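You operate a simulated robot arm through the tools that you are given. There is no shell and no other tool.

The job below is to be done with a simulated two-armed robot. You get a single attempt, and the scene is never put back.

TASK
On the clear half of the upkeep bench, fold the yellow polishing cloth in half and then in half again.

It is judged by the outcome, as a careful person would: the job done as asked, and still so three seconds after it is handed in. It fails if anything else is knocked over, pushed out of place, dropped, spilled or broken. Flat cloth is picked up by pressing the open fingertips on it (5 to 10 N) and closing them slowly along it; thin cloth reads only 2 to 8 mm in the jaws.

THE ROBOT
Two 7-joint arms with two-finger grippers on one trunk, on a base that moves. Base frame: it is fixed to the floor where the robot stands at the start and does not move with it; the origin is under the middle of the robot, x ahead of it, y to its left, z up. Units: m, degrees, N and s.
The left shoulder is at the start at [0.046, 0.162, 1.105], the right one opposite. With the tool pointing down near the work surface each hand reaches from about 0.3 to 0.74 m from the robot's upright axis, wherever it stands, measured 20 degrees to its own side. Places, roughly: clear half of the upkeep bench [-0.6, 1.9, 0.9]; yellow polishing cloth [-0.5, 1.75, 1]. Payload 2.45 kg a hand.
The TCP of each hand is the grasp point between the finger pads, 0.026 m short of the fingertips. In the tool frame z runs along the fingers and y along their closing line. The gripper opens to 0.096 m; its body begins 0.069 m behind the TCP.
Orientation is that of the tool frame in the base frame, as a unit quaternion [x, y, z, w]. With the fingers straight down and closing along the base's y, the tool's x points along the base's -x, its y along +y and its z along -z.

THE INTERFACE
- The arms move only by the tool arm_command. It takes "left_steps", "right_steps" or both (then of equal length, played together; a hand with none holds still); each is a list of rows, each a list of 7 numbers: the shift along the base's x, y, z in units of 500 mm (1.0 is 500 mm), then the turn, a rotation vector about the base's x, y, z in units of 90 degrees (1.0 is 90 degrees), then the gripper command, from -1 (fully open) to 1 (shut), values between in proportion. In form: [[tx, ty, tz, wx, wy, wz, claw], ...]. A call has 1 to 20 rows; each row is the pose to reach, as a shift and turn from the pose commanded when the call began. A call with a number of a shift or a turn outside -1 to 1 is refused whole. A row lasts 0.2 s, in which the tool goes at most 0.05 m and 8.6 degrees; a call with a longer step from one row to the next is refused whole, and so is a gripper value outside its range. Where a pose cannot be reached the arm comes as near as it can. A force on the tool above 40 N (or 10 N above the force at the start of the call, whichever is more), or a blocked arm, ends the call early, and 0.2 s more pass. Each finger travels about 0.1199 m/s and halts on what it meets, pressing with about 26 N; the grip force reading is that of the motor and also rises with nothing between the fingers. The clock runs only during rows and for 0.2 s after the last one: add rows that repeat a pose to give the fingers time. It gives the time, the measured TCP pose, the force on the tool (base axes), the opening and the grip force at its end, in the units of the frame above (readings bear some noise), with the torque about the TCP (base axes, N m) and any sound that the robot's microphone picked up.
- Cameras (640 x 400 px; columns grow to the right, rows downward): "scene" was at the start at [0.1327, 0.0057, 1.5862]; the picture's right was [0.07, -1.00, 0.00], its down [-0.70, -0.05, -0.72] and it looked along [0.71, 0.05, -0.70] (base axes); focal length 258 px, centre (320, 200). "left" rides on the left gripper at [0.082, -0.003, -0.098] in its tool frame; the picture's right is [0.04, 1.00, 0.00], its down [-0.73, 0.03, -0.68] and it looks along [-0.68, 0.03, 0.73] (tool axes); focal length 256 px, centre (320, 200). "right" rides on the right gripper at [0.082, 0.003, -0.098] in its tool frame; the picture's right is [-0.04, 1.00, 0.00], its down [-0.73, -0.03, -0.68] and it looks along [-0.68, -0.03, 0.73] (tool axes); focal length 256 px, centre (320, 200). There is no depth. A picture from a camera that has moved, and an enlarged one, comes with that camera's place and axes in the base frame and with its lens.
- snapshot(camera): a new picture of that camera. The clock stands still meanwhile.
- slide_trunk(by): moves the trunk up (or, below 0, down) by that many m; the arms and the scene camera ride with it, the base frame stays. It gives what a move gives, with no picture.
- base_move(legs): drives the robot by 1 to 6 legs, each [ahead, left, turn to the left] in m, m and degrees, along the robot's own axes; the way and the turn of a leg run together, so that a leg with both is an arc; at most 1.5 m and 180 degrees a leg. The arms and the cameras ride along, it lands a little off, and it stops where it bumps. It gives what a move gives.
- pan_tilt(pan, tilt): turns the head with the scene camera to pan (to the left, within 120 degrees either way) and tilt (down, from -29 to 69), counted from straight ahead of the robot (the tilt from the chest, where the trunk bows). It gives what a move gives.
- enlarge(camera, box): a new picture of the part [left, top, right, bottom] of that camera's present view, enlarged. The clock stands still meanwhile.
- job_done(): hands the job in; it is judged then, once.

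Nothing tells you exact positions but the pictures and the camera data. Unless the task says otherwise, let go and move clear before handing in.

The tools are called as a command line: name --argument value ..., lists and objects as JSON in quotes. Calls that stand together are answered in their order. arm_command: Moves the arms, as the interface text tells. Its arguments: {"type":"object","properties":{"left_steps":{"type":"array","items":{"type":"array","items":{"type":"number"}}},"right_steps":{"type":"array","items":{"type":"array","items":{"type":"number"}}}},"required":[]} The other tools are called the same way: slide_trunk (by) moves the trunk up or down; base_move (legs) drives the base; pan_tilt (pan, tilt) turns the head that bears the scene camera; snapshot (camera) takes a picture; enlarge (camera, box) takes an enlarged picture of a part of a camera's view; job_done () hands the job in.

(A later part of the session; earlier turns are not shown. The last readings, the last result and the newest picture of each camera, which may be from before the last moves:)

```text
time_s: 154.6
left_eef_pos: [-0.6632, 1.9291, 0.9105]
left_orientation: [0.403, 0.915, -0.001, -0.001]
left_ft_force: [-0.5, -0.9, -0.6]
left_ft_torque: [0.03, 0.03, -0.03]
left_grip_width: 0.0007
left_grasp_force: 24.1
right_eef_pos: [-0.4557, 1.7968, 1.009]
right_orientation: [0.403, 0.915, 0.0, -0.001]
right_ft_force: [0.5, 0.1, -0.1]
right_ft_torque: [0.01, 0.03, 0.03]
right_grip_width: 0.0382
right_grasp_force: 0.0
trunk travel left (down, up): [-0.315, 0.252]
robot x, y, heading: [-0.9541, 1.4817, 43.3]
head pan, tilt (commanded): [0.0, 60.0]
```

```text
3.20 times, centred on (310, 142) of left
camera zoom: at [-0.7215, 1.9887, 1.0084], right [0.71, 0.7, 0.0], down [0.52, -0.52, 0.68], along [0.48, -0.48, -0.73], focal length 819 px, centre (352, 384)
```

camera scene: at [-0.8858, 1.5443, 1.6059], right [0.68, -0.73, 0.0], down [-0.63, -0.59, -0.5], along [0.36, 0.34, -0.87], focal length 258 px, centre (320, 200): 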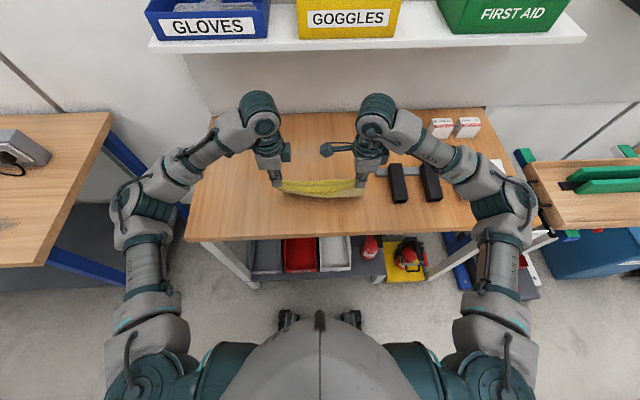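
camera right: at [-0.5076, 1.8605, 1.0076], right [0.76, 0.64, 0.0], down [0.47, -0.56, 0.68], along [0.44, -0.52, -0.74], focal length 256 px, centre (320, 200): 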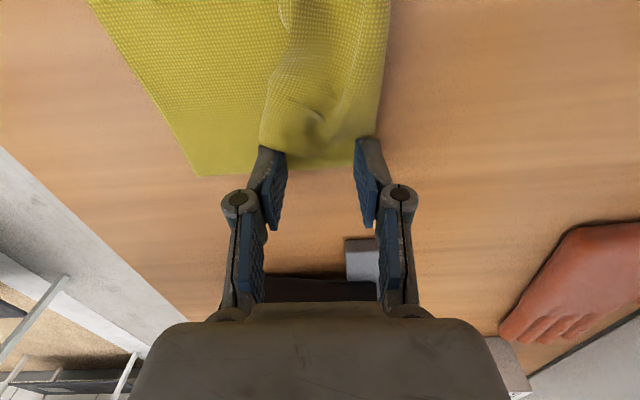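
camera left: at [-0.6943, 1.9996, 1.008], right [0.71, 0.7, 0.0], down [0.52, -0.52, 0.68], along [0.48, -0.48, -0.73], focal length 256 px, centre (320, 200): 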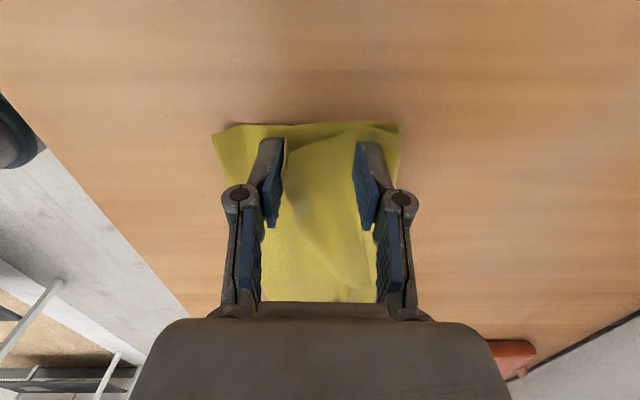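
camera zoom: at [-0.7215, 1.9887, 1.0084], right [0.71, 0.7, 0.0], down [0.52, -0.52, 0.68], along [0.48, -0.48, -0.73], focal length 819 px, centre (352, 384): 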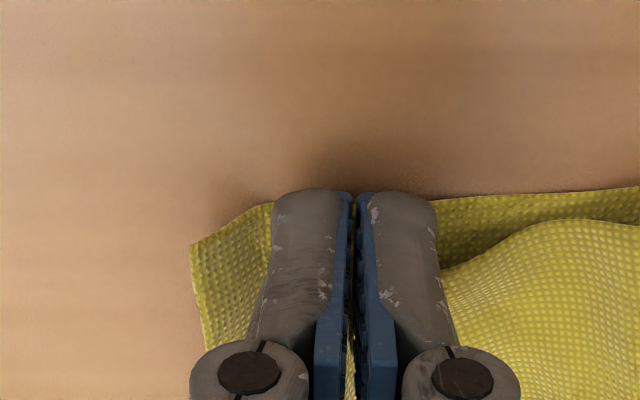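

I'll lift 2 cm to check what's held.

arm_command --left_steps '[[0, 0, 0.006, 0, 0, 0, 1.0], [0, 0, 0.018, 0, 0, 0, 1.0], [0, 0, 0.034, 0, 0, 0, 1.0], [0, 0, 0.044, 0, 0, 0, 1.0], [0, 0, 0.044, 0, 0, 0, 1.0]]'

enlarge --camera "left" --box '[210, 80, 410, 205]'

enlarge --camera "scene" --box '[266, 160, 374, 220]'

```text
time_s: 155.8
left_eef_pos: [-0.661, 1.9282, 0.932]
left_orientation: [0.403, 0.915, 0.0, 0.0]
left_ft_force: [-0.4, -0.3, 0.6]
left_ft_torque: [-0.03, -0.03, 0.0]
left_grip_width: 0.0021
left_grasp_force: 24.7
right_eef_pos: [-0.4557, 1.7974, 1.0095]
right_orientation: [0.403, 0.915, -0.001, -0.001]
right_ft_force: [0.6, 0.5, -0.6]
right_ft_torque: [0.01, 0.0, 0.0]
right_grip_width: 0.0384
right_grasp_force: 0.1
trunk travel left (down, up): [-0.315, 0.252]
robot x, y, heading: [-0.9535, 1.4812, 43.3]
head pan, tilt (commanded): [0.0, 60.0]
```

```text
3.20 times, centred on (310, 142) of left
camera zoom: at [-0.7208, 1.9872, 1.0305], right [0.71, 0.7, 0.0], down [0.52, -0.52, 0.68], along [0.48, -0.48, -0.73], focal length 819 px, centre (352, 384)
```

zoom: 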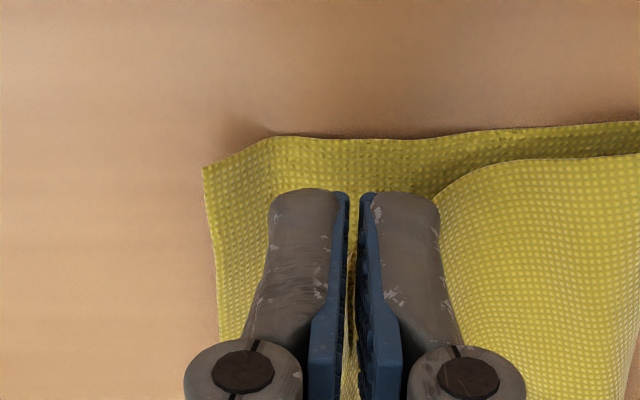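

```text
5.93 times, centred on (320, 190) of scene
camera zoom: at [-0.8854, 1.5448, 1.6059], right [0.68, -0.73, 0.0], down [-0.63, -0.59, -0.5], along [0.36, 0.34, -0.87], focal length 1528 px, centre (320, 259)
```

zoom: 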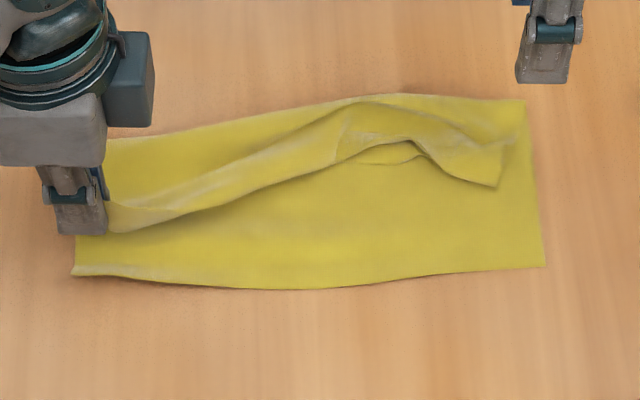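

The left hand now holds the near-left corner itself. I'll bring the right hand over the near-right corner of the top layer.

arm_command --right_steps '[[-0.008, 0.001, -0.01, 0, 0, 0, 0.3], [-0.02, 0.002, -0.03, 0, 0, 0, 0.54], [-0.035, 0.0035, -0.06, 0, 0, 0, 0.54], [-0.05, 0.005, -0.095, 0, 0, 0, 0.54], [-0.0614, 0.0062, -0.13, 0, 0, 0, 0.54], [-0.0614, 0.0062, -0.16, 0, 0, 0, 0.54], [-0.0614, 0.0062, -0.178, 0, 0, 0, 0.54], [-0.0614, 0.0062, -0.183, 0, 0, 0, 0.54], [-0.0614, 0.0062, -0.183, 0, 0, 0, 0.54]]'

enlarge --camera "right" --box '[210, 80, 410, 205]'

```text
time_s: 157.8
left_eef_pos: [-0.6619, 1.929, 0.9326]
left_orientation: [0.403, 0.915, 0.0, 0.0]
left_ft_force: [-0.4, -0.2, -1.7]
left_ft_torque: [-0.02, -0.01, 0.01]
left_grip_width: 0.0017
left_grasp_force: 23.1
right_eef_pos: [-0.4837, 1.8015, 0.9172]
right_orientation: [0.402, 0.916, 0.0, -0.001]
right_ft_force: [1.2, 0.5, 0.3]
right_ft_torque: [-0.02, -0.05, 0.01]
right_grip_width: 0.0221
right_grasp_force: 0.0
trunk travel left (down, up): [-0.315, 0.252]
robot x, y, heading: [-0.9569, 1.4741, 43.0]
head pan, tilt (commanded): [0.0, 60.0]
```

```text
3.20 times, centred on (310, 142) of right
camera zoom: at [-0.5376, 1.8636, 1.0158], right [0.76, 0.65, 0.0], down [0.47, -0.56, 0.68], along [0.44, -0.52, -0.74], focal length 819 px, centre (352, 384)
```

zoom: 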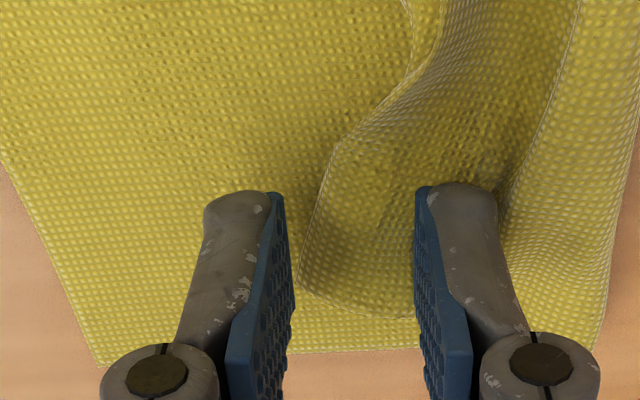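

The near edge and corner lie between the right fingers. Lower 6 mm and close gently.

arm_command --right_steps '[[0, 0, -0.006, 0, 0, 0, 0.54], [0, 0, -0.012, 0, 0, 0, 0.54], [0, 0, -0.0145, 0, 0, 0, 0.6], [0, 0, -0.0145, 0, 0, 0, 0.68], [0, 0, -0.0145, 0, 0, 0, 0.76], [0, 0, -0.0145, 0, 0, 0, 0.84], [0, 0, -0.0145, 0, 0, 0, 0.92], [0, 0, -0.0145, 0, 0, 0, 1.0], [0, 0, -0.0145, 0, 0, 0, 1.0]]'

enlarge --camera "right" --box '[210, 80, 410, 205]'

arm_command --right_steps '[[0, 0, 0.006, 0, 0, 0, 1.0], [0, 0, 0.018, 0, 0, 0, 1.0], [0, 0, 0.034, 0, 0, 0, 1.0], [0, 0, 0.044, 0, 0, 0, 1.0], [0, 0, 0.044, 0, 0, 0, 1.0]]'

enlarge --camera "right" --box '[210, 80, 410, 205]'

enlarge --camera "scene" --box '[266, 160, 374, 220]'

```text
time_s: 159.8
left_eef_pos: [-0.662, 1.9288, 0.9328]
left_orientation: [0.404, 0.915, 0.001, 0.0]
left_ft_force: [-0.4, 0.1, 0.0]
left_ft_torque: [0.03, 0.02, 0.03]
left_grip_width: 0.0036
left_grasp_force: 27.7
right_eef_pos: [-0.4865, 1.8024, 0.9114]
right_orientation: [0.402, 0.915, 0.001, -0.001]
right_ft_force: [-0.9, -0.4, 1.2]
right_ft_torque: [0.0, 0.02, 0.03]
right_grip_width: 0.0023
right_grasp_force: 25.8
trunk travel left (down, up): [-0.315, 0.252]
robot x, y, heading: [-0.9535, 1.4809, 43.1]
head pan, tilt (commanded): [0.0, 60.0]
```

```text
3.20 times, centred on (310, 142) of right
camera zoom: at [-0.5385, 1.8644, 1.0091], right [0.76, 0.65, 0.0], down [0.47, -0.56, 0.68], along [0.44, -0.52, -0.74], focal length 819 px, centre (352, 384)
```

zoom: 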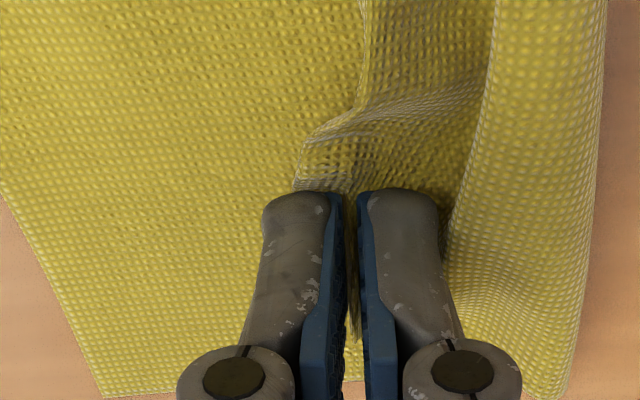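

```text
time_s: 161.0
left_eef_pos: [-0.6621, 1.9276, 0.9328]
left_orientation: [0.404, 0.915, 0.0, 0.0]
left_ft_force: [0.2, -0.5, 0.3]
left_ft_torque: [0.04, -0.05, 0.01]
left_grip_width: 0.001
left_grasp_force: 23.9
right_eef_pos: [-0.4844, 1.8013, 0.9334]
right_orientation: [0.403, 0.915, 0.0, -0.001]
right_ft_force: [-0.3, 0.5, -0.7]
right_ft_torque: [0.04, -0.04, -0.01]
right_grip_width: 0.0024
right_grasp_force: 26.4
trunk travel left (down, up): [-0.315, 0.252]
robot x, y, heading: [-0.9539, 1.479, 43.1]
head pan, tilt (commanded): [0.0, 60.0]
```

```text
3.20 times, centred on (310, 142) of right
camera zoom: at [-0.538, 1.8639, 1.0312], right [0.76, 0.65, 0.0], down [0.48, -0.56, 0.68], along [0.44, -0.52, -0.74], focal length 819 px, centre (352, 384)
```

zoom: 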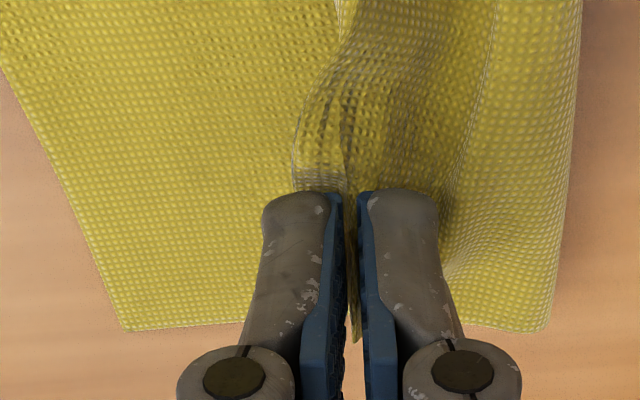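

```text
5.93 times, centred on (320, 190) of scene
camera zoom: at [-0.8856, 1.5448, 1.6059], right [0.68, -0.73, 0.0], down [-0.63, -0.59, -0.5], along [0.36, 0.34, -0.87], focal length 1528 px, centre (320, 259)
```

zoom: 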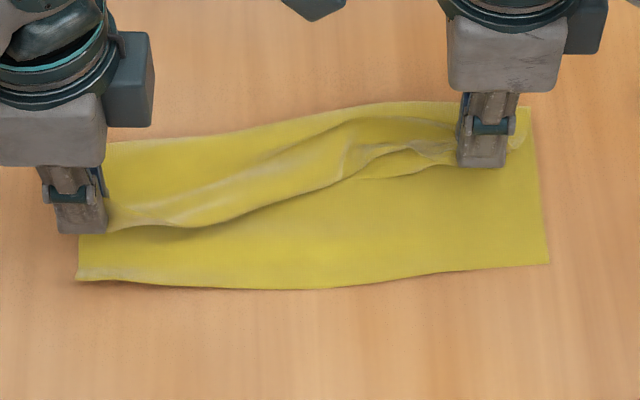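

Both top corners are held now. I'll draw them back over the lower edge's corners, keeping the edge taut.

arm_command --left_steps '[[-0.001, -0.002, 0, 0, 0, 0, 1.0], [-0.003, -0.006, 0, 0, 0, 0, 1.0], [-0.006, -0.012, 0, 0, 0, 0, 1.0], [-0.009, -0.019, 0, 0, 0, 0, 1.0], [-0.012, -0.026, 0, 0, 0, 0, 1.0], [-0.0142, -0.0305, 0, 0, 0, 0, 1.0], [-0.0152, -0.0324, 0, 0, 0, 0, 1.0], [-0.0152, -0.0324, 0, 0, 0, 0, 1.0]]' --right_steps '[[-0.002, -0.005, 0, 0, 0, 0, 1.0], [-0.007, -0.017, 0, 0, 0, 0, 1.0], [-0.014, -0.034, 0, 0, 0, 0, 1.0], [-0.021, -0.052, 0, 0, 0, 0, 1.0], [-0.028, -0.07, 0, 0, 0, 0, 1.0], [-0.033, -0.082, 0, 0, 0, 0, 1.0], [-0.0358, -0.0888, 0, 0, 0, 0, 1.0], [-0.0358, -0.0888, 0, 0, 0, 0, 1.0]]'

enlarge --camera "scene" --box '[266, 160, 374, 220]'

snapshot --camera "left"

snapshot --camera "right"

```text
time_s: 162.8
left_eef_pos: [-0.6688, 1.9134, 0.9331]
left_orientation: [0.403, 0.915, 0.0, 0.0]
left_ft_force: [-0.9, 0.3, -0.7]
left_ft_torque: [-0.01, 0.01, 0.03]
left_grip_width: 0.0037
left_grasp_force: 30.8
right_eef_pos: [-0.5025, 1.7571, 0.9315]
right_orientation: [0.403, 0.915, 0.0, -0.001]
right_ft_force: [0.8, 0.5, 0.8]
right_ft_torque: [0.03, 0.02, -0.01]
right_grip_width: 0.0024
right_grasp_force: 26.1
trunk travel left (down, up): [-0.315, 0.252]
robot x, y, heading: [-0.9582, 1.4782, 43.4]
head pan, tilt (commanded): [0.0, 60.0]
```

```text
5.93 times, centred on (320, 190) of scene
camera zoom: at [-0.8855, 1.5442, 1.6059], right [0.68, -0.73, 0.0], down [-0.63, -0.59, -0.5], along [0.36, 0.34, -0.87], focal length 1528 px, centre (320, 259)
```

zoom: 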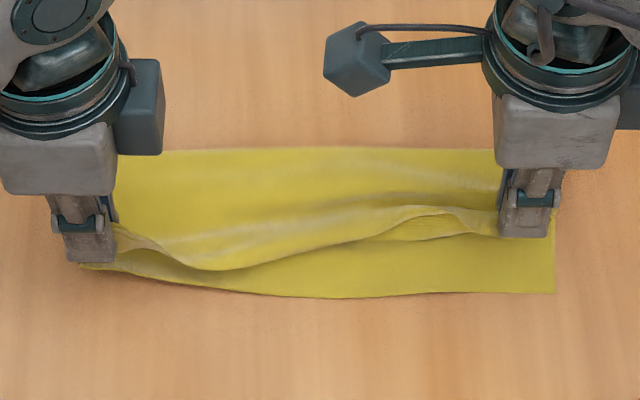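

```text
taken
camera left: at [-0.7282, 1.972, 1.0302], right [0.71, 0.7, 0.0], down [0.52, -0.52, 0.68], along [0.48, -0.48, -0.73], focal length 256 px, centre (320, 200)
```

left: 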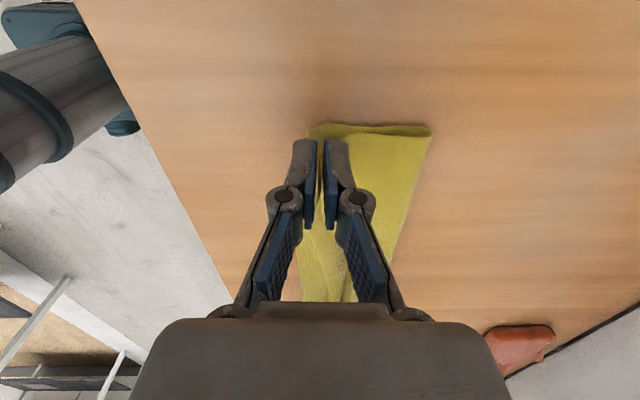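

```text
taken
camera right: at [-0.5559, 1.8192, 1.0301], right [0.76, 0.65, 0.0], down [0.48, -0.56, 0.68], along [0.44, -0.52, -0.74], focal length 256 px, centre (320, 200)
```

right: 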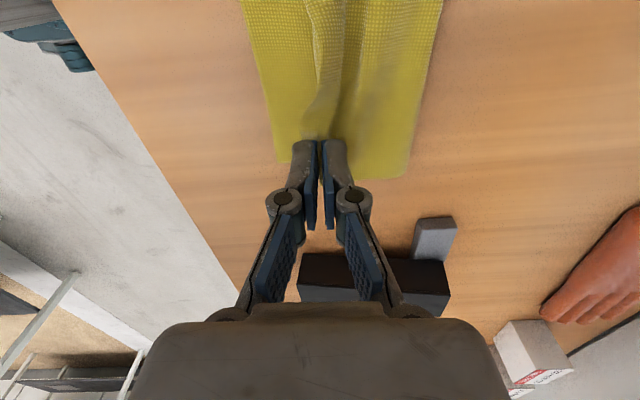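

Both top corners are held right at the tips now — the ideal grip, but pulling dragged the crease back. With this clean grip I'll re-lay: up and forward over the crease, then back in an arc.

arm_command --left_steps '[[0.0067, 0.006, 0.022, 0, 0, 0, 1.0], [0.0201, 0.0181, 0.052, 0, 0, 0, 1.0], [0.0379, 0.0341, 0.082, 0, 0, 0, 1.0], [0.0587, 0.0529, 0.11, 0, 0, 0, 1.0], [0.081, 0.0729, 0.132, 0, 0, 0, 1.0], [0.1033, 0.093, 0.144, 0, 0, 0, 1.0], [0.1241, 0.1117, 0.148, 0, 0, 0, 1.0], [0.1404, 0.1264, 0.144, 0, 0, 0, 1.0], [0.1508, 0.1358, 0.136, 0, 0, 0, 1.0], [0.1508, 0.1358, 0.136, 0, 0, 0, 1.0]]' --right_steps '[[0.0037, 0.0033, 0.025, 0, 0, 0, 1.0], [0.0126, 0.0114, 0.055, 0, 0, 0, 1.0], [0.026, 0.0234, 0.085, 0, 0, 0, 1.0], [0.0424, 0.0381, 0.113, 0, 0, 0, 1.0], [0.0602, 0.0542, 0.135, 0, 0, 0, 1.0], [0.0795, 0.0716, 0.147, 0, 0, 0, 1.0], [0.0973, 0.0876, 0.151, 0, 0, 0, 1.0], [0.1122, 0.101, 0.147, 0, 0, 0, 1.0], [0.1226, 0.1104, 0.139, 0, 0, 0, 1.0], [0.1226, 0.1104, 0.139, 0, 0, 0, 1.0]]'

enlarge --camera "scene" --box '[256, 140, 384, 220]'

snapshot --camera "left"

snapshot --camera "right"

```text
time_s: 165.0
left_eef_pos: [-0.5929, 1.9804, 1.0005]
left_orientation: [0.403, 0.915, 0.0, 0.0]
left_ft_force: [-0.1, -0.3, -0.4]
left_ft_torque: [0.04, -0.03, 0.01]
left_grip_width: 0.003
left_grasp_force: 30.5
right_eef_pos: [-0.4415, 1.8123, 1.0028]
right_orientation: [0.403, 0.915, 0.0, -0.001]
right_ft_force: [0.7, -0.1, -1.3]
right_ft_torque: [0.04, -0.04, 0.03]
right_grip_width: 0.0026
right_grasp_force: 27.4
trunk travel left (down, up): [-0.315, 0.252]
robot x, y, heading: [-0.9548, 1.4781, 43.1]
head pan, tilt (commanded): [0.0, 60.0]
```

```text
5.00 times, centred on (320, 180) of scene
camera zoom: at [-0.885, 1.5446, 1.6059], right [0.68, -0.73, 0.0], down [-0.63, -0.59, -0.5], along [0.36, 0.34, -0.87], focal length 1290 px, centre (320, 300)
```

zoom: 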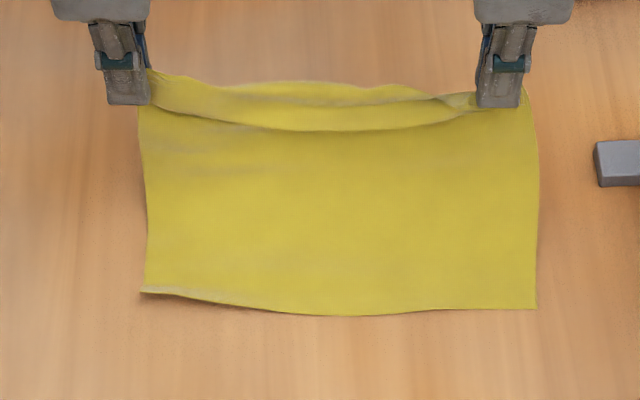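

```text
taken
camera left: at [-0.653, 2.039, 1.0985], right [0.71, 0.7, 0.0], down [0.52, -0.52, 0.68], along [0.48, -0.48, -0.73], focal length 256 px, centre (320, 200)
```

left: 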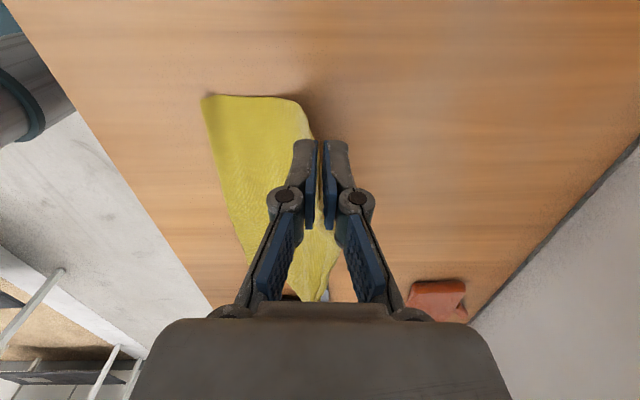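

```text
taken
camera right: at [-0.4945, 1.8747, 1.1002], right [0.76, 0.64, 0.0], down [0.47, -0.56, 0.68], along [0.44, -0.52, -0.74], focal length 256 px, centre (320, 200)
```

right: 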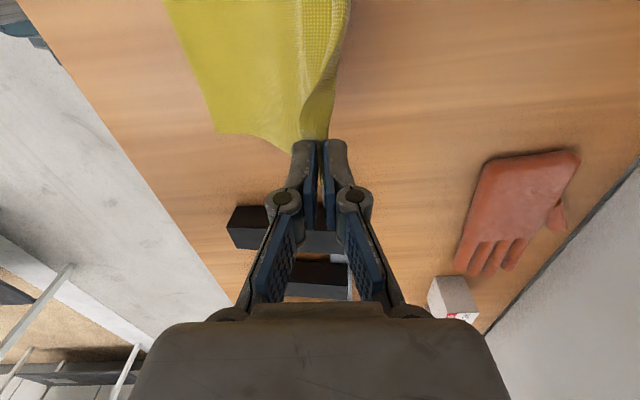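

Excellent — the lower half is lying straight now with just a short strip beyond the jaws. I'll lay a little more forward/down to pass half.

arm_command --left_steps '[[0.0045, 0.004, -0.009, 0, 0, 0, 1.0], [0.0089, 0.008, -0.019, 0, 0, 0, 1.0], [0.0134, 0.012, -0.029, 0, 0, 0, 1.0], [0.0178, 0.0161, -0.039, 0, 0, 0, 1.0], [0.0218, 0.0196, -0.049, 0, 0, 0, 1.0], [0.0253, 0.0227, -0.058, 0, 0, 0, 1.0], [0.0267, 0.0241, -0.063, 0, 0, 0, 1.0], [0.0267, 0.0241, -0.063, 0, 0, 0, 1.0]]' --right_steps '[[0.0052, 0.0047, -0.01, 0, 0, 0, 1.0], [0.0104, 0.0094, -0.021, 0, 0, 0, 1.0], [0.0163, 0.0147, -0.032, 0, 0, 0, 1.0], [0.0223, 0.0201, -0.042, 0, 0, 0, 1.0], [0.028, 0.0252, -0.053, 0, 0, 0, 1.0], [0.0337, 0.0303, -0.062, 0, 0, 0, 1.0], [0.0377, 0.034, -0.068, 0, 0, 0, 1.0], [0.0377, 0.034, -0.068, 0, 0, 0, 1.0]]'

enlarge --camera "scene" --box '[256, 140, 384, 220]'

snapshot --camera "left"

snapshot --camera "right"

```text
time_s: 166.8
left_eef_pos: [-0.5811, 1.9921, 0.9695]
left_orientation: [0.404, 0.915, 0.0, 0.0]
left_ft_force: [-0.2, 0.0, -0.1]
left_ft_torque: [0.01, -0.02, 0.01]
left_grip_width: 0.0025
left_grasp_force: 24.4
right_eef_pos: [-0.4218, 1.8294, 0.9677]
right_orientation: [0.402, 0.915, 0.0, 0.0]
right_ft_force: [-0.3, 0.0, -0.1]
right_ft_torque: [0.0, 0.0, -0.03]
right_grip_width: 0.0016
right_grasp_force: 24.4
trunk travel left (down, up): [-0.315, 0.252]
robot x, y, heading: [-0.953, 1.4826, 42.9]
head pan, tilt (commanded): [0.0, 60.0]
```

```text
5.00 times, centred on (320, 180) of scene
camera zoom: at [-0.8849, 1.545, 1.6059], right [0.68, -0.73, 0.0], down [-0.63, -0.59, -0.5], along [0.36, 0.34, -0.87], focal length 1290 px, centre (320, 300)
```

zoom: 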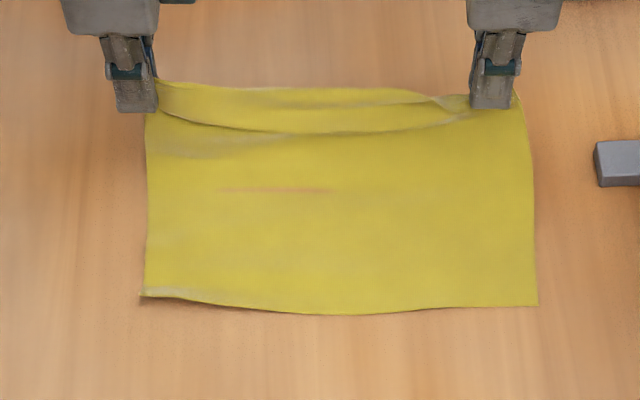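

```text
taken
camera left: at [-0.6398, 2.0517, 1.0665], right [0.71, 0.7, 0.0], down [0.52, -0.52, 0.68], along [0.48, -0.48, -0.73], focal length 256 px, centre (320, 200)
```

left: 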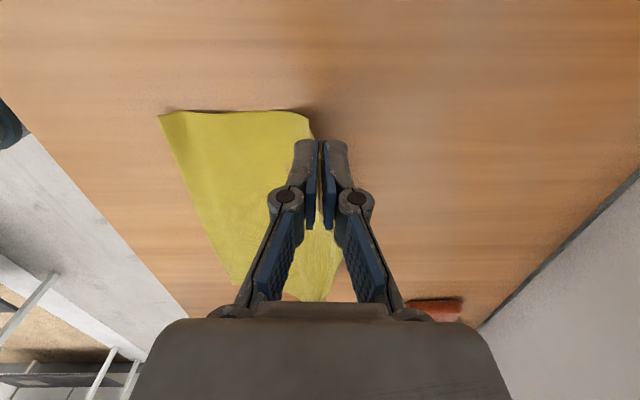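

```text
taken
camera right: at [-0.475, 1.892, 1.0652], right [0.76, 0.64, 0.0], down [0.47, -0.56, 0.68], along [0.44, -0.52, -0.74], focal length 256 px, centre (320, 200)
```

right: 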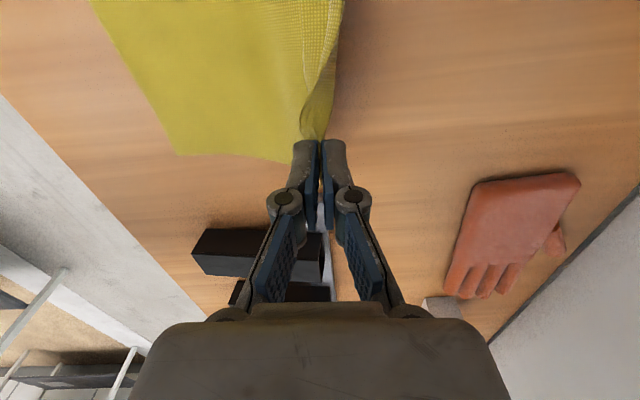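

Now it's laid to just past half and straight. I'll fold back toward me along a gentle arc, stopping partway to check.

arm_command --left_steps '[[-0.0086, -0.0078, 0.005, 0, 0, 0, 1.0], [-0.019, -0.0171, 0.011, 0, 0, 0, 1.0], [-0.0309, -0.0278, 0.013, 0, 0, 0, 1.0], [-0.0428, -0.0385, 0.013, 0, 0, 0, 1.0], [-0.0539, -0.0486, 0.01, 0, 0, 0, 1.0], [-0.0651, -0.0586, 0.005, 0, 0, 0, 1.0], [-0.0755, -0.068, -0.002, 0, 0, 0, 1.0], [-0.0844, -0.076, -0.009, 0, 0, 0, 1.0], [-0.0926, -0.0834, -0.018, 0, 0, 0, 1.0], [-0.0993, -0.0894, -0.027, 0, 0, 0, 1.0], [-0.1045, -0.0941, -0.035, 0, 0, 0, 1.0]]' --right_steps '[[-0.011, -0.0099, 0.0086, 0, 0, 0, 1.0], [-0.0214, -0.0193, 0.0146, 0, 0, 0, 1.0], [-0.0333, -0.03, 0.0166, 0, 0, 0, 1.0], [-0.0452, -0.0407, 0.0166, 0, 0, 0, 1.0], [-0.0563, -0.0507, 0.0136, 0, 0, 0, 1.0], [-0.0675, -0.0607, 0.0086, 0, 0, 0, 1.0], [-0.0779, -0.0701, 0.0016, 0, 0, 0, 1.0], [-0.0868, -0.0781, -0.0054, 0, 0, 0, 1.0], [-0.095, -0.0855, -0.0144, 0, 0, 0, 1.0], [-0.1016, -0.0915, -0.0234, 0, 0, 0, 1.0], [-0.1068, -0.0962, -0.0314, 0, 0, 0, 1.0]]'

enlarge --camera "scene" --box '[256, 140, 384, 220]'

snapshot --camera "left"

snapshot --camera "right"

```text
time_s: 169.2
left_eef_pos: [-0.6315, 1.9464, 0.9516]
left_orientation: [0.403, 0.915, -0.001, 0.0]
left_ft_force: [0.1, 0.0, -1.1]
left_ft_torque: [0.01, -0.01, 0.02]
left_grip_width: 0.0017
left_grasp_force: 23.6
right_eef_pos: [-0.4748, 1.7812, 0.9514]
right_orientation: [0.404, 0.915, 0.0, -0.001]
right_ft_force: [0.5, 0.2, 0.8]
right_ft_torque: [0.01, 0.03, 0.01]
right_grip_width: 0.0012
right_grasp_force: 24.4
trunk travel left (down, up): [-0.315, 0.252]
robot x, y, heading: [-0.9499, 1.4798, 43.3]
head pan, tilt (commanded): [0.0, 60.0]
```

```text
5.00 times, centred on (320, 180) of scene
camera zoom: at [-0.8854, 1.5443, 1.606], right [0.68, -0.73, 0.0], down [-0.63, -0.59, -0.5], along [0.36, 0.34, -0.87], focal length 1290 px, centre (320, 300)
```

zoom: 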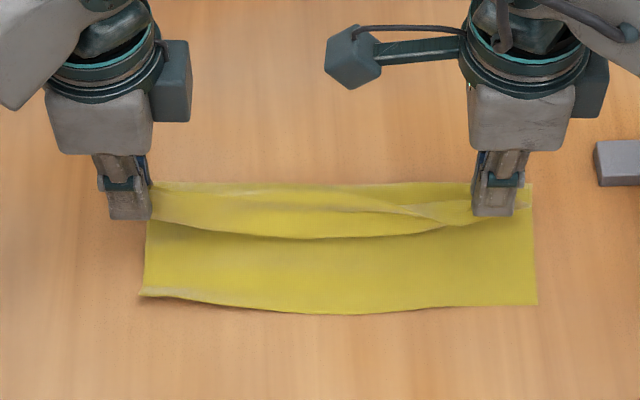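

```text
taken
camera left: at [-0.6925, 2.0039, 1.0488], right [0.71, 0.7, 0.0], down [0.52, -0.52, 0.68], along [0.48, -0.48, -0.73], focal length 256 px, centre (320, 200)
```

left: 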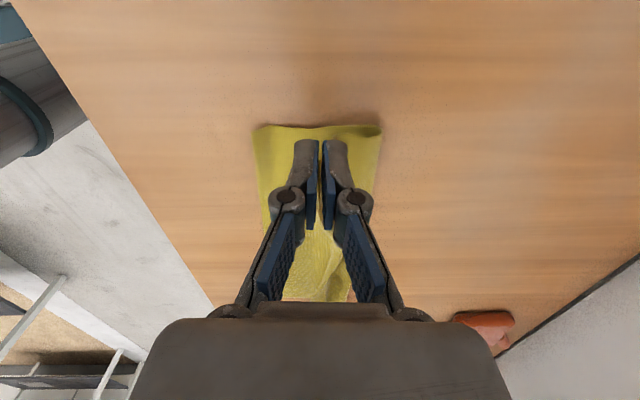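

```text
taken
camera right: at [-0.5296, 1.8425, 1.0504], right [0.76, 0.64, 0.0], down [0.47, -0.56, 0.68], along [0.44, -0.52, -0.74], focal length 256 px, centre (320, 200)
```

right: 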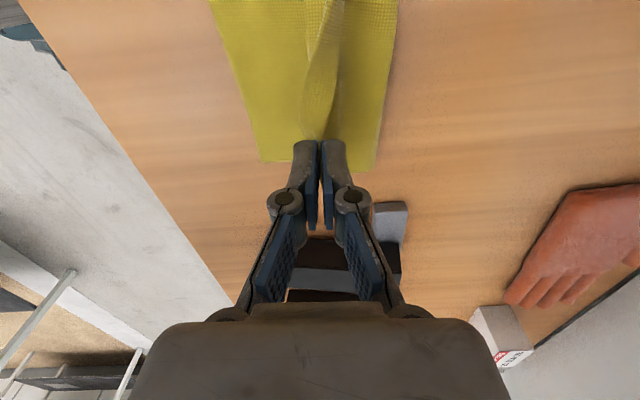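

The crease settled about 2 cm short of half because less cloth hangs from the jaws than I reckoned. I'll go forward and lower again to lay more, then come back in a tighter arc.

arm_command --left_steps '[[0.0065, 0.0059, 0.0088, 0, 0, 0, 1.0], [0.0169, 0.0153, 0.0188, 0, 0, 0, 1.0], [0.0288, 0.026, 0.0248, 0, 0, 0, 1.0], [0.0407, 0.0367, 0.0268, 0, 0, 0, 1.0], [0.0526, 0.0474, 0.0248, 0, 0, 0, 1.0], [0.0645, 0.0581, 0.0188, 0, 0, 0, 1.0], [0.0749, 0.0674, 0.0098, 0, 0, 0, 1.0], [0.0838, 0.0755, -0.0002, 0, 0, 0, 1.0], [0.0912, 0.0822, -0.0112, 0, 0, 0, 1.0], [0.0957, 0.0862, -0.0172, 0, 0, 0, 1.0], [0.0957, 0.0862, -0.0172, 0, 0, 0, 1.0]]' --right_steps '[[0.0086, 0.0078, 0.0092, 0, 0, 0, 1.0], [0.019, 0.0171, 0.0192, 0, 0, 0, 1.0], [0.0309, 0.0278, 0.0252, 0, 0, 0, 1.0], [0.0428, 0.0385, 0.0272, 0, 0, 0, 1.0], [0.0547, 0.0492, 0.0252, 0, 0, 0, 1.0], [0.0666, 0.0599, 0.0192, 0, 0, 0, 1.0], [0.077, 0.0693, 0.0102, 0, 0, 0, 1.0], [0.0859, 0.0773, 0.0002, 0, 0, 0, 1.0], [0.0933, 0.084, -0.0108, 0, 0, 0, 1.0], [0.0978, 0.088, -0.0168, 0, 0, 0, 1.0], [0.0978, 0.088, -0.0168, 0, 0, 0, 1.0]]'

enlarge --camera "scene" --box '[256, 140, 384, 220]'

snapshot --camera "left"

snapshot --camera "right"

```text
time_s: 171.6
left_eef_pos: [-0.5851, 1.9887, 0.9425]
left_orientation: [0.403, 0.915, 0.0, 0.0]
left_ft_force: [0.3, -0.8, 1.4]
left_ft_torque: [-0.03, -0.01, 0.01]
left_grip_width: 0.001
left_grasp_force: 23.1
right_eef_pos: [-0.4263, 1.8243, 0.9439]
right_orientation: [0.404, 0.915, 0.0, -0.001]
right_ft_force: [0.7, -0.9, -1.4]
right_ft_torque: [-0.02, -0.03, -0.01]
right_grip_width: 0.0036
right_grasp_force: 25.7
trunk travel left (down, up): [-0.315, 0.252]
robot x, y, heading: [-0.958, 1.4762, 43.0]
head pan, tilt (commanded): [0.0, 60.0]
```

```text
5.00 times, centred on (320, 180) of scene
camera zoom: at [-0.8849, 1.5449, 1.6059], right [0.68, -0.73, 0.0], down [-0.63, -0.59, -0.5], along [0.36, 0.34, -0.87], focal length 1290 px, centre (320, 300)
```

zoom: 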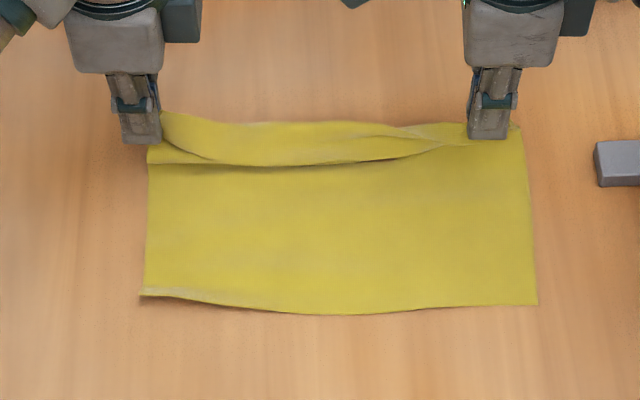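

```text
taken
camera left: at [-0.6439, 2.0473, 1.0401], right [0.71, 0.7, 0.0], down [0.52, -0.52, 0.68], along [0.48, -0.48, -0.73], focal length 256 px, centre (320, 200)
```

left: 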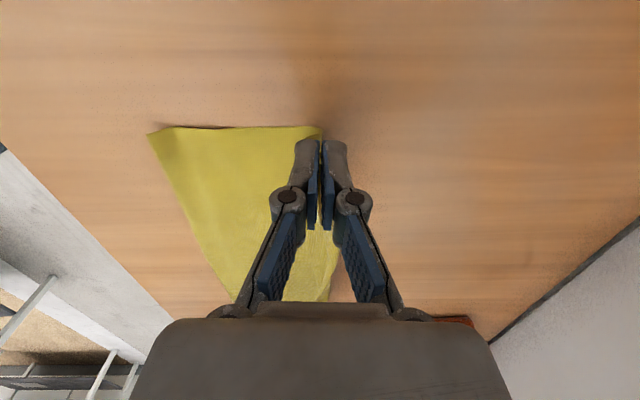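

```text
taken
camera right: at [-0.4798, 1.887, 1.0423], right [0.76, 0.64, 0.0], down [0.47, -0.56, 0.68], along [0.44, -0.52, -0.74], focal length 256 px, centre (320, 200)
```

right: 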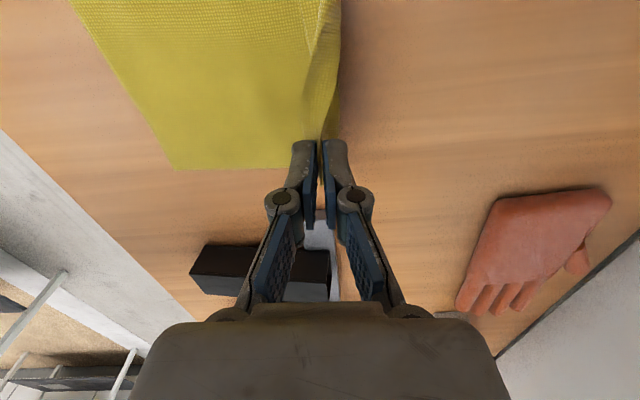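

The lower half is now laid to half (about 11 cm). I'll fold back with the tighter arc and set the held edge down.

arm_command --left_steps '[[-0.0089, -0.008, 0.007, 0, 0, 0, 1.0], [-0.0178, -0.0161, 0.011, 0, 0, 0, 1.0], [-0.0267, -0.0241, 0.012, 0, 0, 0, 1.0], [-0.0357, -0.0321, 0.01, 0, 0, 0, 1.0], [-0.0446, -0.0401, 0.005, 0, 0, 0, 1.0], [-0.052, -0.0468, -0.001, 0, 0, 0, 1.0], [-0.0587, -0.0529, -0.011, 0, 0, 0, 1.0], [-0.0639, -0.0575, -0.02, 0, 0, 0, 1.0], [-0.0684, -0.0615, -0.029, 0, 0, 0, 1.0], [-0.0706, -0.0636, -0.039, 0, 0, 0, 1.0], [-0.0713, -0.0642, -0.049, 0, 0, 0, 1.0], [-0.0713, -0.0642, -0.055, 0, 0, 0, 1.0], [-0.0713, -0.0642, -0.055, 0, 0, 0, 1.0]]' --right_steps '[[-0.0042, -0.0037, 0.0042, 0, 0, 0, 1.0], [-0.0131, -0.0118, 0.0082, 0, 0, 0, 1.0], [-0.022, -0.0198, 0.0092, 0, 0, 0, 1.0], [-0.0309, -0.0278, 0.0072, 0, 0, 0, 1.0], [-0.0398, -0.0359, 0.0022, 0, 0, 0, 1.0], [-0.0473, -0.0425, -0.0038, 0, 0, 0, 1.0], [-0.0539, -0.0486, -0.0138, 0, 0, 0, 1.0], [-0.0591, -0.0533, -0.0228, 0, 0, 0, 1.0], [-0.0636, -0.0573, -0.0318, 0, 0, 0, 1.0], [-0.0658, -0.0593, -0.0418, 0, 0, 0, 1.0], [-0.0666, -0.0599, -0.0518, 0, 0, 0, 1.0], [-0.0666, -0.0599, -0.0578, 0, 0, 0, 1.0], [-0.0666, -0.0599, -0.0578, 0, 0, 0, 1.0]]'

enlarge --camera "scene" --box '[256, 140, 384, 220]'

snapshot --camera "left"

snapshot --camera "right"

```text
time_s: 174.4
left_eef_pos: [-0.6223, 1.9569, 0.9146]
left_orientation: [0.404, 0.915, 0.0, 0.0]
left_ft_force: [-0.4, 0.5, 0.2]
left_ft_torque: [0.02, -0.03, 0.02]
left_grip_width: 0.0022
left_grasp_force: 30.1
right_eef_pos: [-0.461, 1.7968, 0.9154]
right_orientation: [0.403, 0.915, 0.0, -0.001]
right_ft_force: [0.0, 0.1, 0.3]
right_ft_torque: [0.02, 0.02, 0.01]
right_grip_width: 0.0033
right_grasp_force: 24.5
trunk travel left (down, up): [-0.315, 0.252]
robot x, y, heading: [-0.9561, 1.4781, 43.4]
head pan, tilt (commanded): [0.0, 60.0]
```

```text
5.00 times, centred on (320, 180) of scene
camera zoom: at [-0.8853, 1.5445, 1.6059], right [0.68, -0.73, 0.0], down [-0.63, -0.59, -0.5], along [0.36, 0.34, -0.87], focal length 1290 px, centre (320, 300)
```

zoom: 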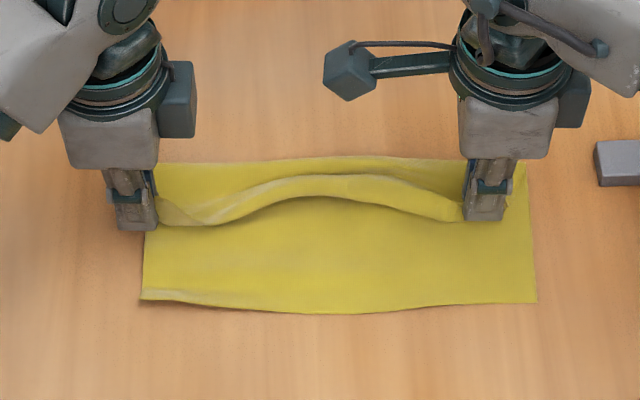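

```text
taken
camera left: at [-0.6815, 2.0162, 1.0122], right [0.71, 0.7, 0.0], down [0.52, -0.52, 0.68], along [0.48, -0.48, -0.73], focal length 256 px, centre (320, 200)
```

left: 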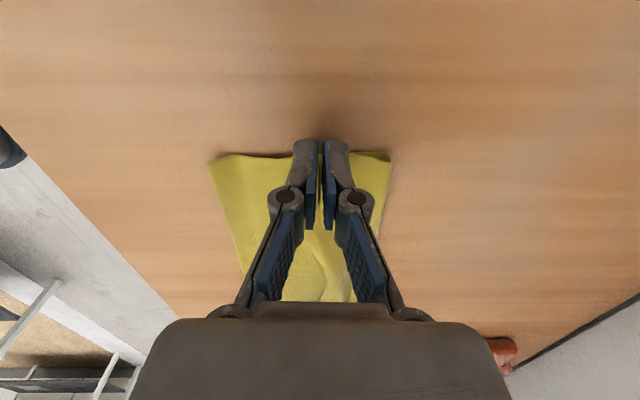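

```text
taken
camera right: at [-0.5142, 1.858, 1.0127], right [0.76, 0.65, 0.0], down [0.47, -0.56, 0.68], along [0.44, -0.52, -0.74], focal length 256 px, centre (320, 200)
```

right: 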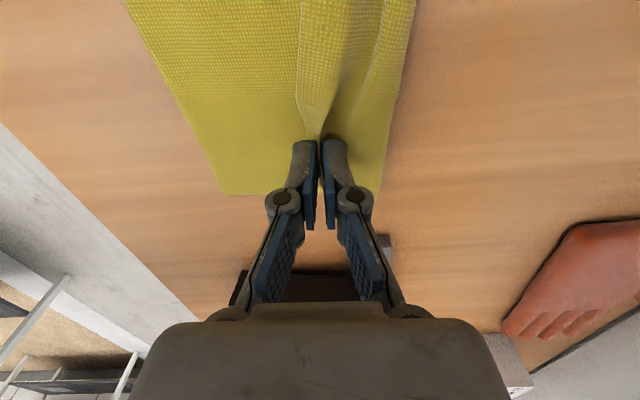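

The crease is now at 10.4–10.8 cm on both sides — a true half. I'll open slowly with light contact to spread the edge back, then rise and look.

arm_command --left_steps '[[0, 0, -0.006, 0, 0, 0, 1.0], [0, 0, -0.01, 0, 0, 0, 0.9], [0, 0, -0.011, 0, 0, 0, 0.82], [0, 0, -0.012, 0, 0, 0, 0.74], [0, 0, -0.013, 0, 0, 0, 0.66], [0, 0, -0.014, 0, 0, 0, 0.58], [0, 0, -0.015, 0, 0, 0, 0.5], [0, 0, -0.015, 0, 0, 0, 0.42], [0, 0, -0.015, 0, 0, 0, 0.34], [0, 0, -0.015, 0, 0, 0, 0.26], [0, 0, -0.015, 0, 0, 0, 0.18], [0, 0, -0.015, 0, 0, 0, 0.1]]' --right_steps '[[0, 0, -0.006, 0, 0, 0, 1.0], [0, 0, -0.01, 0, 0, 0, 0.9], [0, 0, -0.011, 0, 0, 0, 0.82], [0, 0, -0.012, 0, 0, 0, 0.74], [0, 0, -0.013, 0, 0, 0, 0.66], [0, 0, -0.014, 0, 0, 0, 0.58], [0, 0, -0.015, 0, 0, 0, 0.5], [0, 0, -0.015, 0, 0, 0, 0.42], [0, 0, -0.015, 0, 0, 0, 0.34], [0, 0, -0.015, 0, 0, 0, 0.26], [0, 0, -0.015, 0, 0, 0, 0.18], [0, 0, -0.015, 0, 0, 0, 0.1]]'

arm_command --left_steps '[[0, 0, 0.004, 0, 0, 0, 0.1], [0, 0, 0.016, 0, 0, 0, 0.1], [0, 0, 0.036, 0, 0, 0, 0.1], [0, 0, 0.066, 0, 0, 0, 0.1], [0, 0, 0.1, 0, 0, 0, 0.1], [0, 0, 0.14, 0, 0, 0, 0.1], [0, 0, 0.18, 0, 0, 0, 0.1], [0, 0, 0.2, 0, 0, 0, 0.1]]' --right_steps '[[0, 0, 0.004, 0, 0, 0, 0.1], [0, 0, 0.016, 0, 0, 0, 0.1], [0, 0, 0.036, 0, 0, 0, 0.1], [0, 0, 0.066, 0, 0, 0, 0.1], [0, 0, 0.1, 0, 0, 0, 0.1], [0, 0, 0.14, 0, 0, 0, 0.1], [0, 0, 0.18, 0, 0, 0, 0.1], [0, 0, 0.2, 0, 0, 0, 0.1]]'

enlarge --camera "scene" --box '[266, 160, 374, 220]'

enlarge --camera "left" --box '[190, 40, 410, 150]'

enlarge --camera "right" --box '[190, 0, 410, 140]'

```text
time_s: 177.0
left_eef_pos: [-0.6211, 1.9564, 0.9081]
left_orientation: [0.404, 0.915, 0.001, 0.0]
left_ft_force: [0.0, -0.3, 0.2]
left_ft_torque: [0.01, 0.02, -0.02]
left_grip_width: 0.0432
left_grasp_force: 0.1
right_eef_pos: [-0.4617, 1.7956, 0.9074]
right_orientation: [0.403, 0.915, 0.0, -0.001]
right_ft_force: [0.4, 0.3, 0.1]
right_ft_torque: [-0.01, 0.02, 0.0]
right_grip_width: 0.0429
right_grasp_force: 0.1
trunk travel left (down, up): [-0.315, 0.252]
robot x, y, heading: [-0.9555, 1.4803, 43.2]
head pan, tilt (commanded): [0.0, 60.0]
```

```text
time_s: 178.8
left_eef_pos: [-0.6211, 1.9562, 1.0084]
left_orientation: [0.404, 0.915, 0.0, 0.001]
left_ft_force: [0.4, 0.5, 0.1]
left_ft_torque: [0.04, -0.02, 0.01]
left_grip_width: 0.0436
left_grasp_force: 0.1
right_eef_pos: [-0.4619, 1.7964, 1.0077]
right_orientation: [0.402, 0.916, -0.001, -0.001]
right_ft_force: [0.5, 0.6, 0.6]
right_ft_torque: [0.02, 0.01, -0.01]
right_grip_width: 0.0431
right_grasp_force: 0.0
trunk travel left (down, up): [-0.315, 0.252]
robot x, y, heading: [-0.9561, 1.4818, 43.4]
head pan, tilt (commanded): [0.0, 60.0]
```

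```text
5.93 times, centred on (320, 190) of scene
camera zoom: at [-0.8852, 1.5446, 1.6059], right [0.68, -0.73, 0.0], down [-0.63, -0.59, -0.5], along [0.36, 0.34, -0.87], focal length 1528 px, centre (320, 259)
```

zoom: 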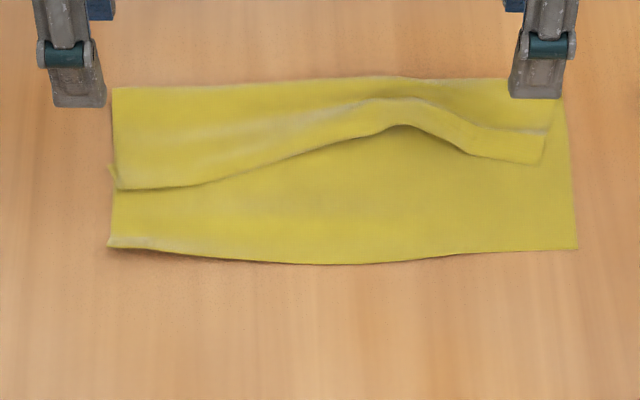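

```text
2.91 times, centred on (300, 95) of left
camera zoom: at [-0.6799, 2.0158, 1.1057], right [0.71, 0.7, 0.0], down [0.52, -0.52, 0.68], along [0.48, -0.48, -0.73], focal length 745 px, centre (378, 506)
```

zoom: 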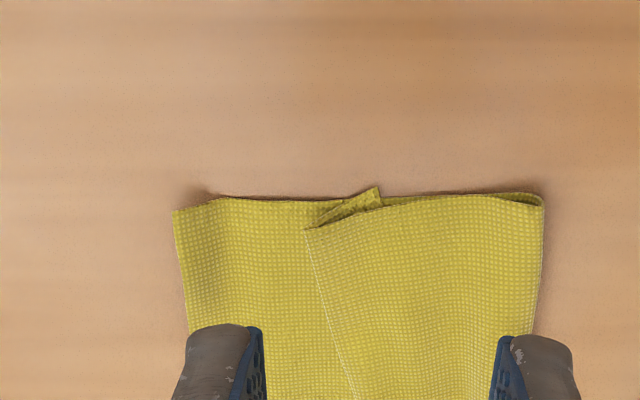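

```text
2.86 times, centred on (300, 70) of right
camera zoom: at [-0.515, 1.858, 1.1053], right [0.76, 0.65, 0.0], down [0.48, -0.56, 0.68], along [0.44, -0.52, -0.74], focal length 731 px, centre (377, 571)
```

zoom: 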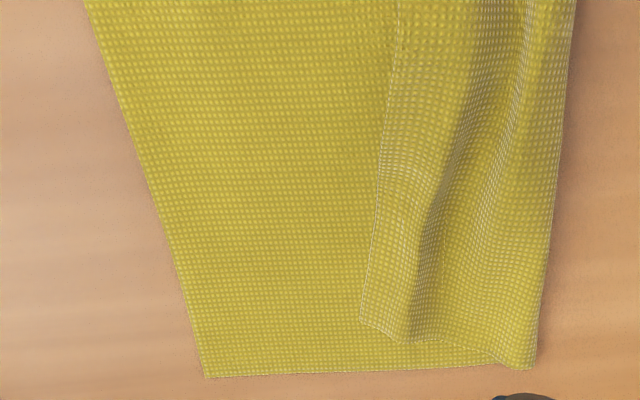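

Both sides are folded at half now; the near-right top corner just needs drawing back about 5 cm and the left corner is tucked under. I'll take only the very edge at the right with a small finger opening.

arm_command --right_steps '[[0.0006, -0.002, -0.02, 0, 0, 0, 0.5], [0.0012, -0.0056, -0.05, 0, 0, 0, 0.708], [0.0012, -0.0056, -0.09, 0, 0, 0, 0.708], [0.0012, -0.0056, -0.13, 0, 0, 0, 0.708], [0.0012, -0.0056, -0.16, 0, 0, 0, 0.708], [0.0012, -0.0056, -0.18, 0, 0, 0, 0.708], [0.0012, -0.0056, -0.184, 0, 0, 0, 0.708]]'

enlarge --camera "right" --box '[210, 80, 410, 205]'

```text
time_s: 180.4
left_eef_pos: [-0.621, 1.957, 1.0081]
left_orientation: [0.404, 0.915, 0.0, 0.0]
left_ft_force: [-0.4, 0.4, 0.4]
left_ft_torque: [0.01, 0.01, 0.03]
left_grip_width: 0.0432
left_grasp_force: 0.1
right_eef_pos: [-0.461, 1.7919, 0.9159]
right_orientation: [0.402, 0.916, 0.0, -0.001]
right_ft_force: [0.5, 1.3, 0.5]
right_ft_torque: [0.0, -0.01, 0.0]
right_grip_width: 0.014
right_grasp_force: 0.2
trunk travel left (down, up): [-0.315, 0.252]
robot x, y, heading: [-0.9536, 1.4793, 43.2]
head pan, tilt (commanded): [0.0, 60.0]
```

```text
3.20 times, centred on (310, 142) of right
camera zoom: at [-0.5139, 1.8543, 1.014], right [0.76, 0.64, 0.0], down [0.47, -0.56, 0.68], along [0.44, -0.52, -0.74], focal length 819 px, centre (352, 384)
```

zoom: 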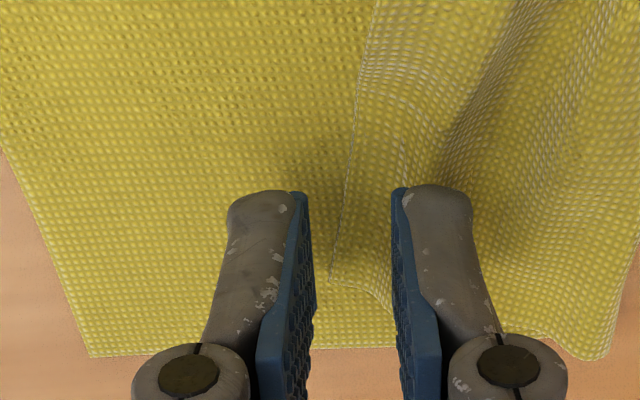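

The edge is between the fingers. Lowering and closing.

arm_command --right_steps '[[0, 0, -0.005, 0, 0, 0, 0.708], [0, 0, -0.01, 0, 0, 0, 0.708], [0, 0, -0.012, 0, 0, 0, 0.76], [0, 0, -0.012, 0, 0, 0, 0.82], [0, 0, -0.012, 0, 0, 0, 0.88], [0, 0, -0.012, 0, 0, 0, 0.94], [0, 0, -0.012, 0, 0, 0, 1.0], [0, 0, -0.012, 0, 0, 0, 1.0]]'

arm_command --right_steps '[[0, 0, 0.006, 0, 0, 0, 1.0], [0, 0, 0.016, 0, 0, 0, 1.0], [0, 0, 0.026, 0, 0, 0, 1.0], [0, 0, 0.03, 0, 0, 0, 1.0]]'

enlarge --camera "right" --box '[210, 80, 410, 205]'

```text
time_s: 182.2
left_eef_pos: [-0.6198, 1.9565, 1.0079]
left_orientation: [0.404, 0.915, 0.0, 0.0]
left_ft_force: [-0.6, -0.7, 0.1]
left_ft_torque: [0.02, 0.01, 0.03]
left_grip_width: 0.043
left_grasp_force: 0.1
right_eef_pos: [-0.4606, 1.7913, 0.9093]
right_orientation: [0.403, 0.915, 0.001, -0.001]
right_ft_force: [-0.7, -0.2, -0.5]
right_ft_torque: [-0.02, 0.0, -0.03]
right_grip_width: 0.0
right_grasp_force: 25.8
trunk travel left (down, up): [-0.315, 0.252]
robot x, y, heading: [-0.9531, 1.4804, 43.0]
head pan, tilt (commanded): [0.0, 60.0]
```

```text
time_s: 183.2
left_eef_pos: [-0.6205, 1.9569, 1.009]
left_orientation: [0.403, 0.915, 0.0, 0.0]
left_ft_force: [-0.4, -1.0, -0.2]
left_ft_torque: [0.02, 0.0, -0.01]
left_grip_width: 0.0433
left_grasp_force: 0.1
right_eef_pos: [-0.4612, 1.7924, 0.9259]
right_orientation: [0.402, 0.916, 0.0, 0.0]
right_ft_force: [-0.4, 0.0, 0.4]
right_ft_torque: [0.02, 0.02, 0.01]
right_grip_width: 0.0002
right_grasp_force: 25.8
trunk travel left (down, up): [-0.315, 0.252]
robot x, y, heading: [-0.955, 1.479, 43.2]
head pan, tilt (commanded): [0.0, 60.0]
```

```text
3.20 times, centred on (310, 142) of right
camera zoom: at [-0.5136, 1.8553, 1.0233], right [0.76, 0.65, 0.0], down [0.47, -0.56, 0.68], along [0.44, -0.52, -0.74], focal length 819 px, centre (352, 384)
```

zoom: 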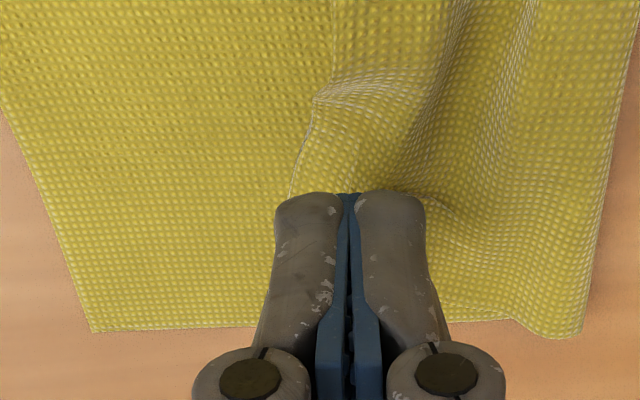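

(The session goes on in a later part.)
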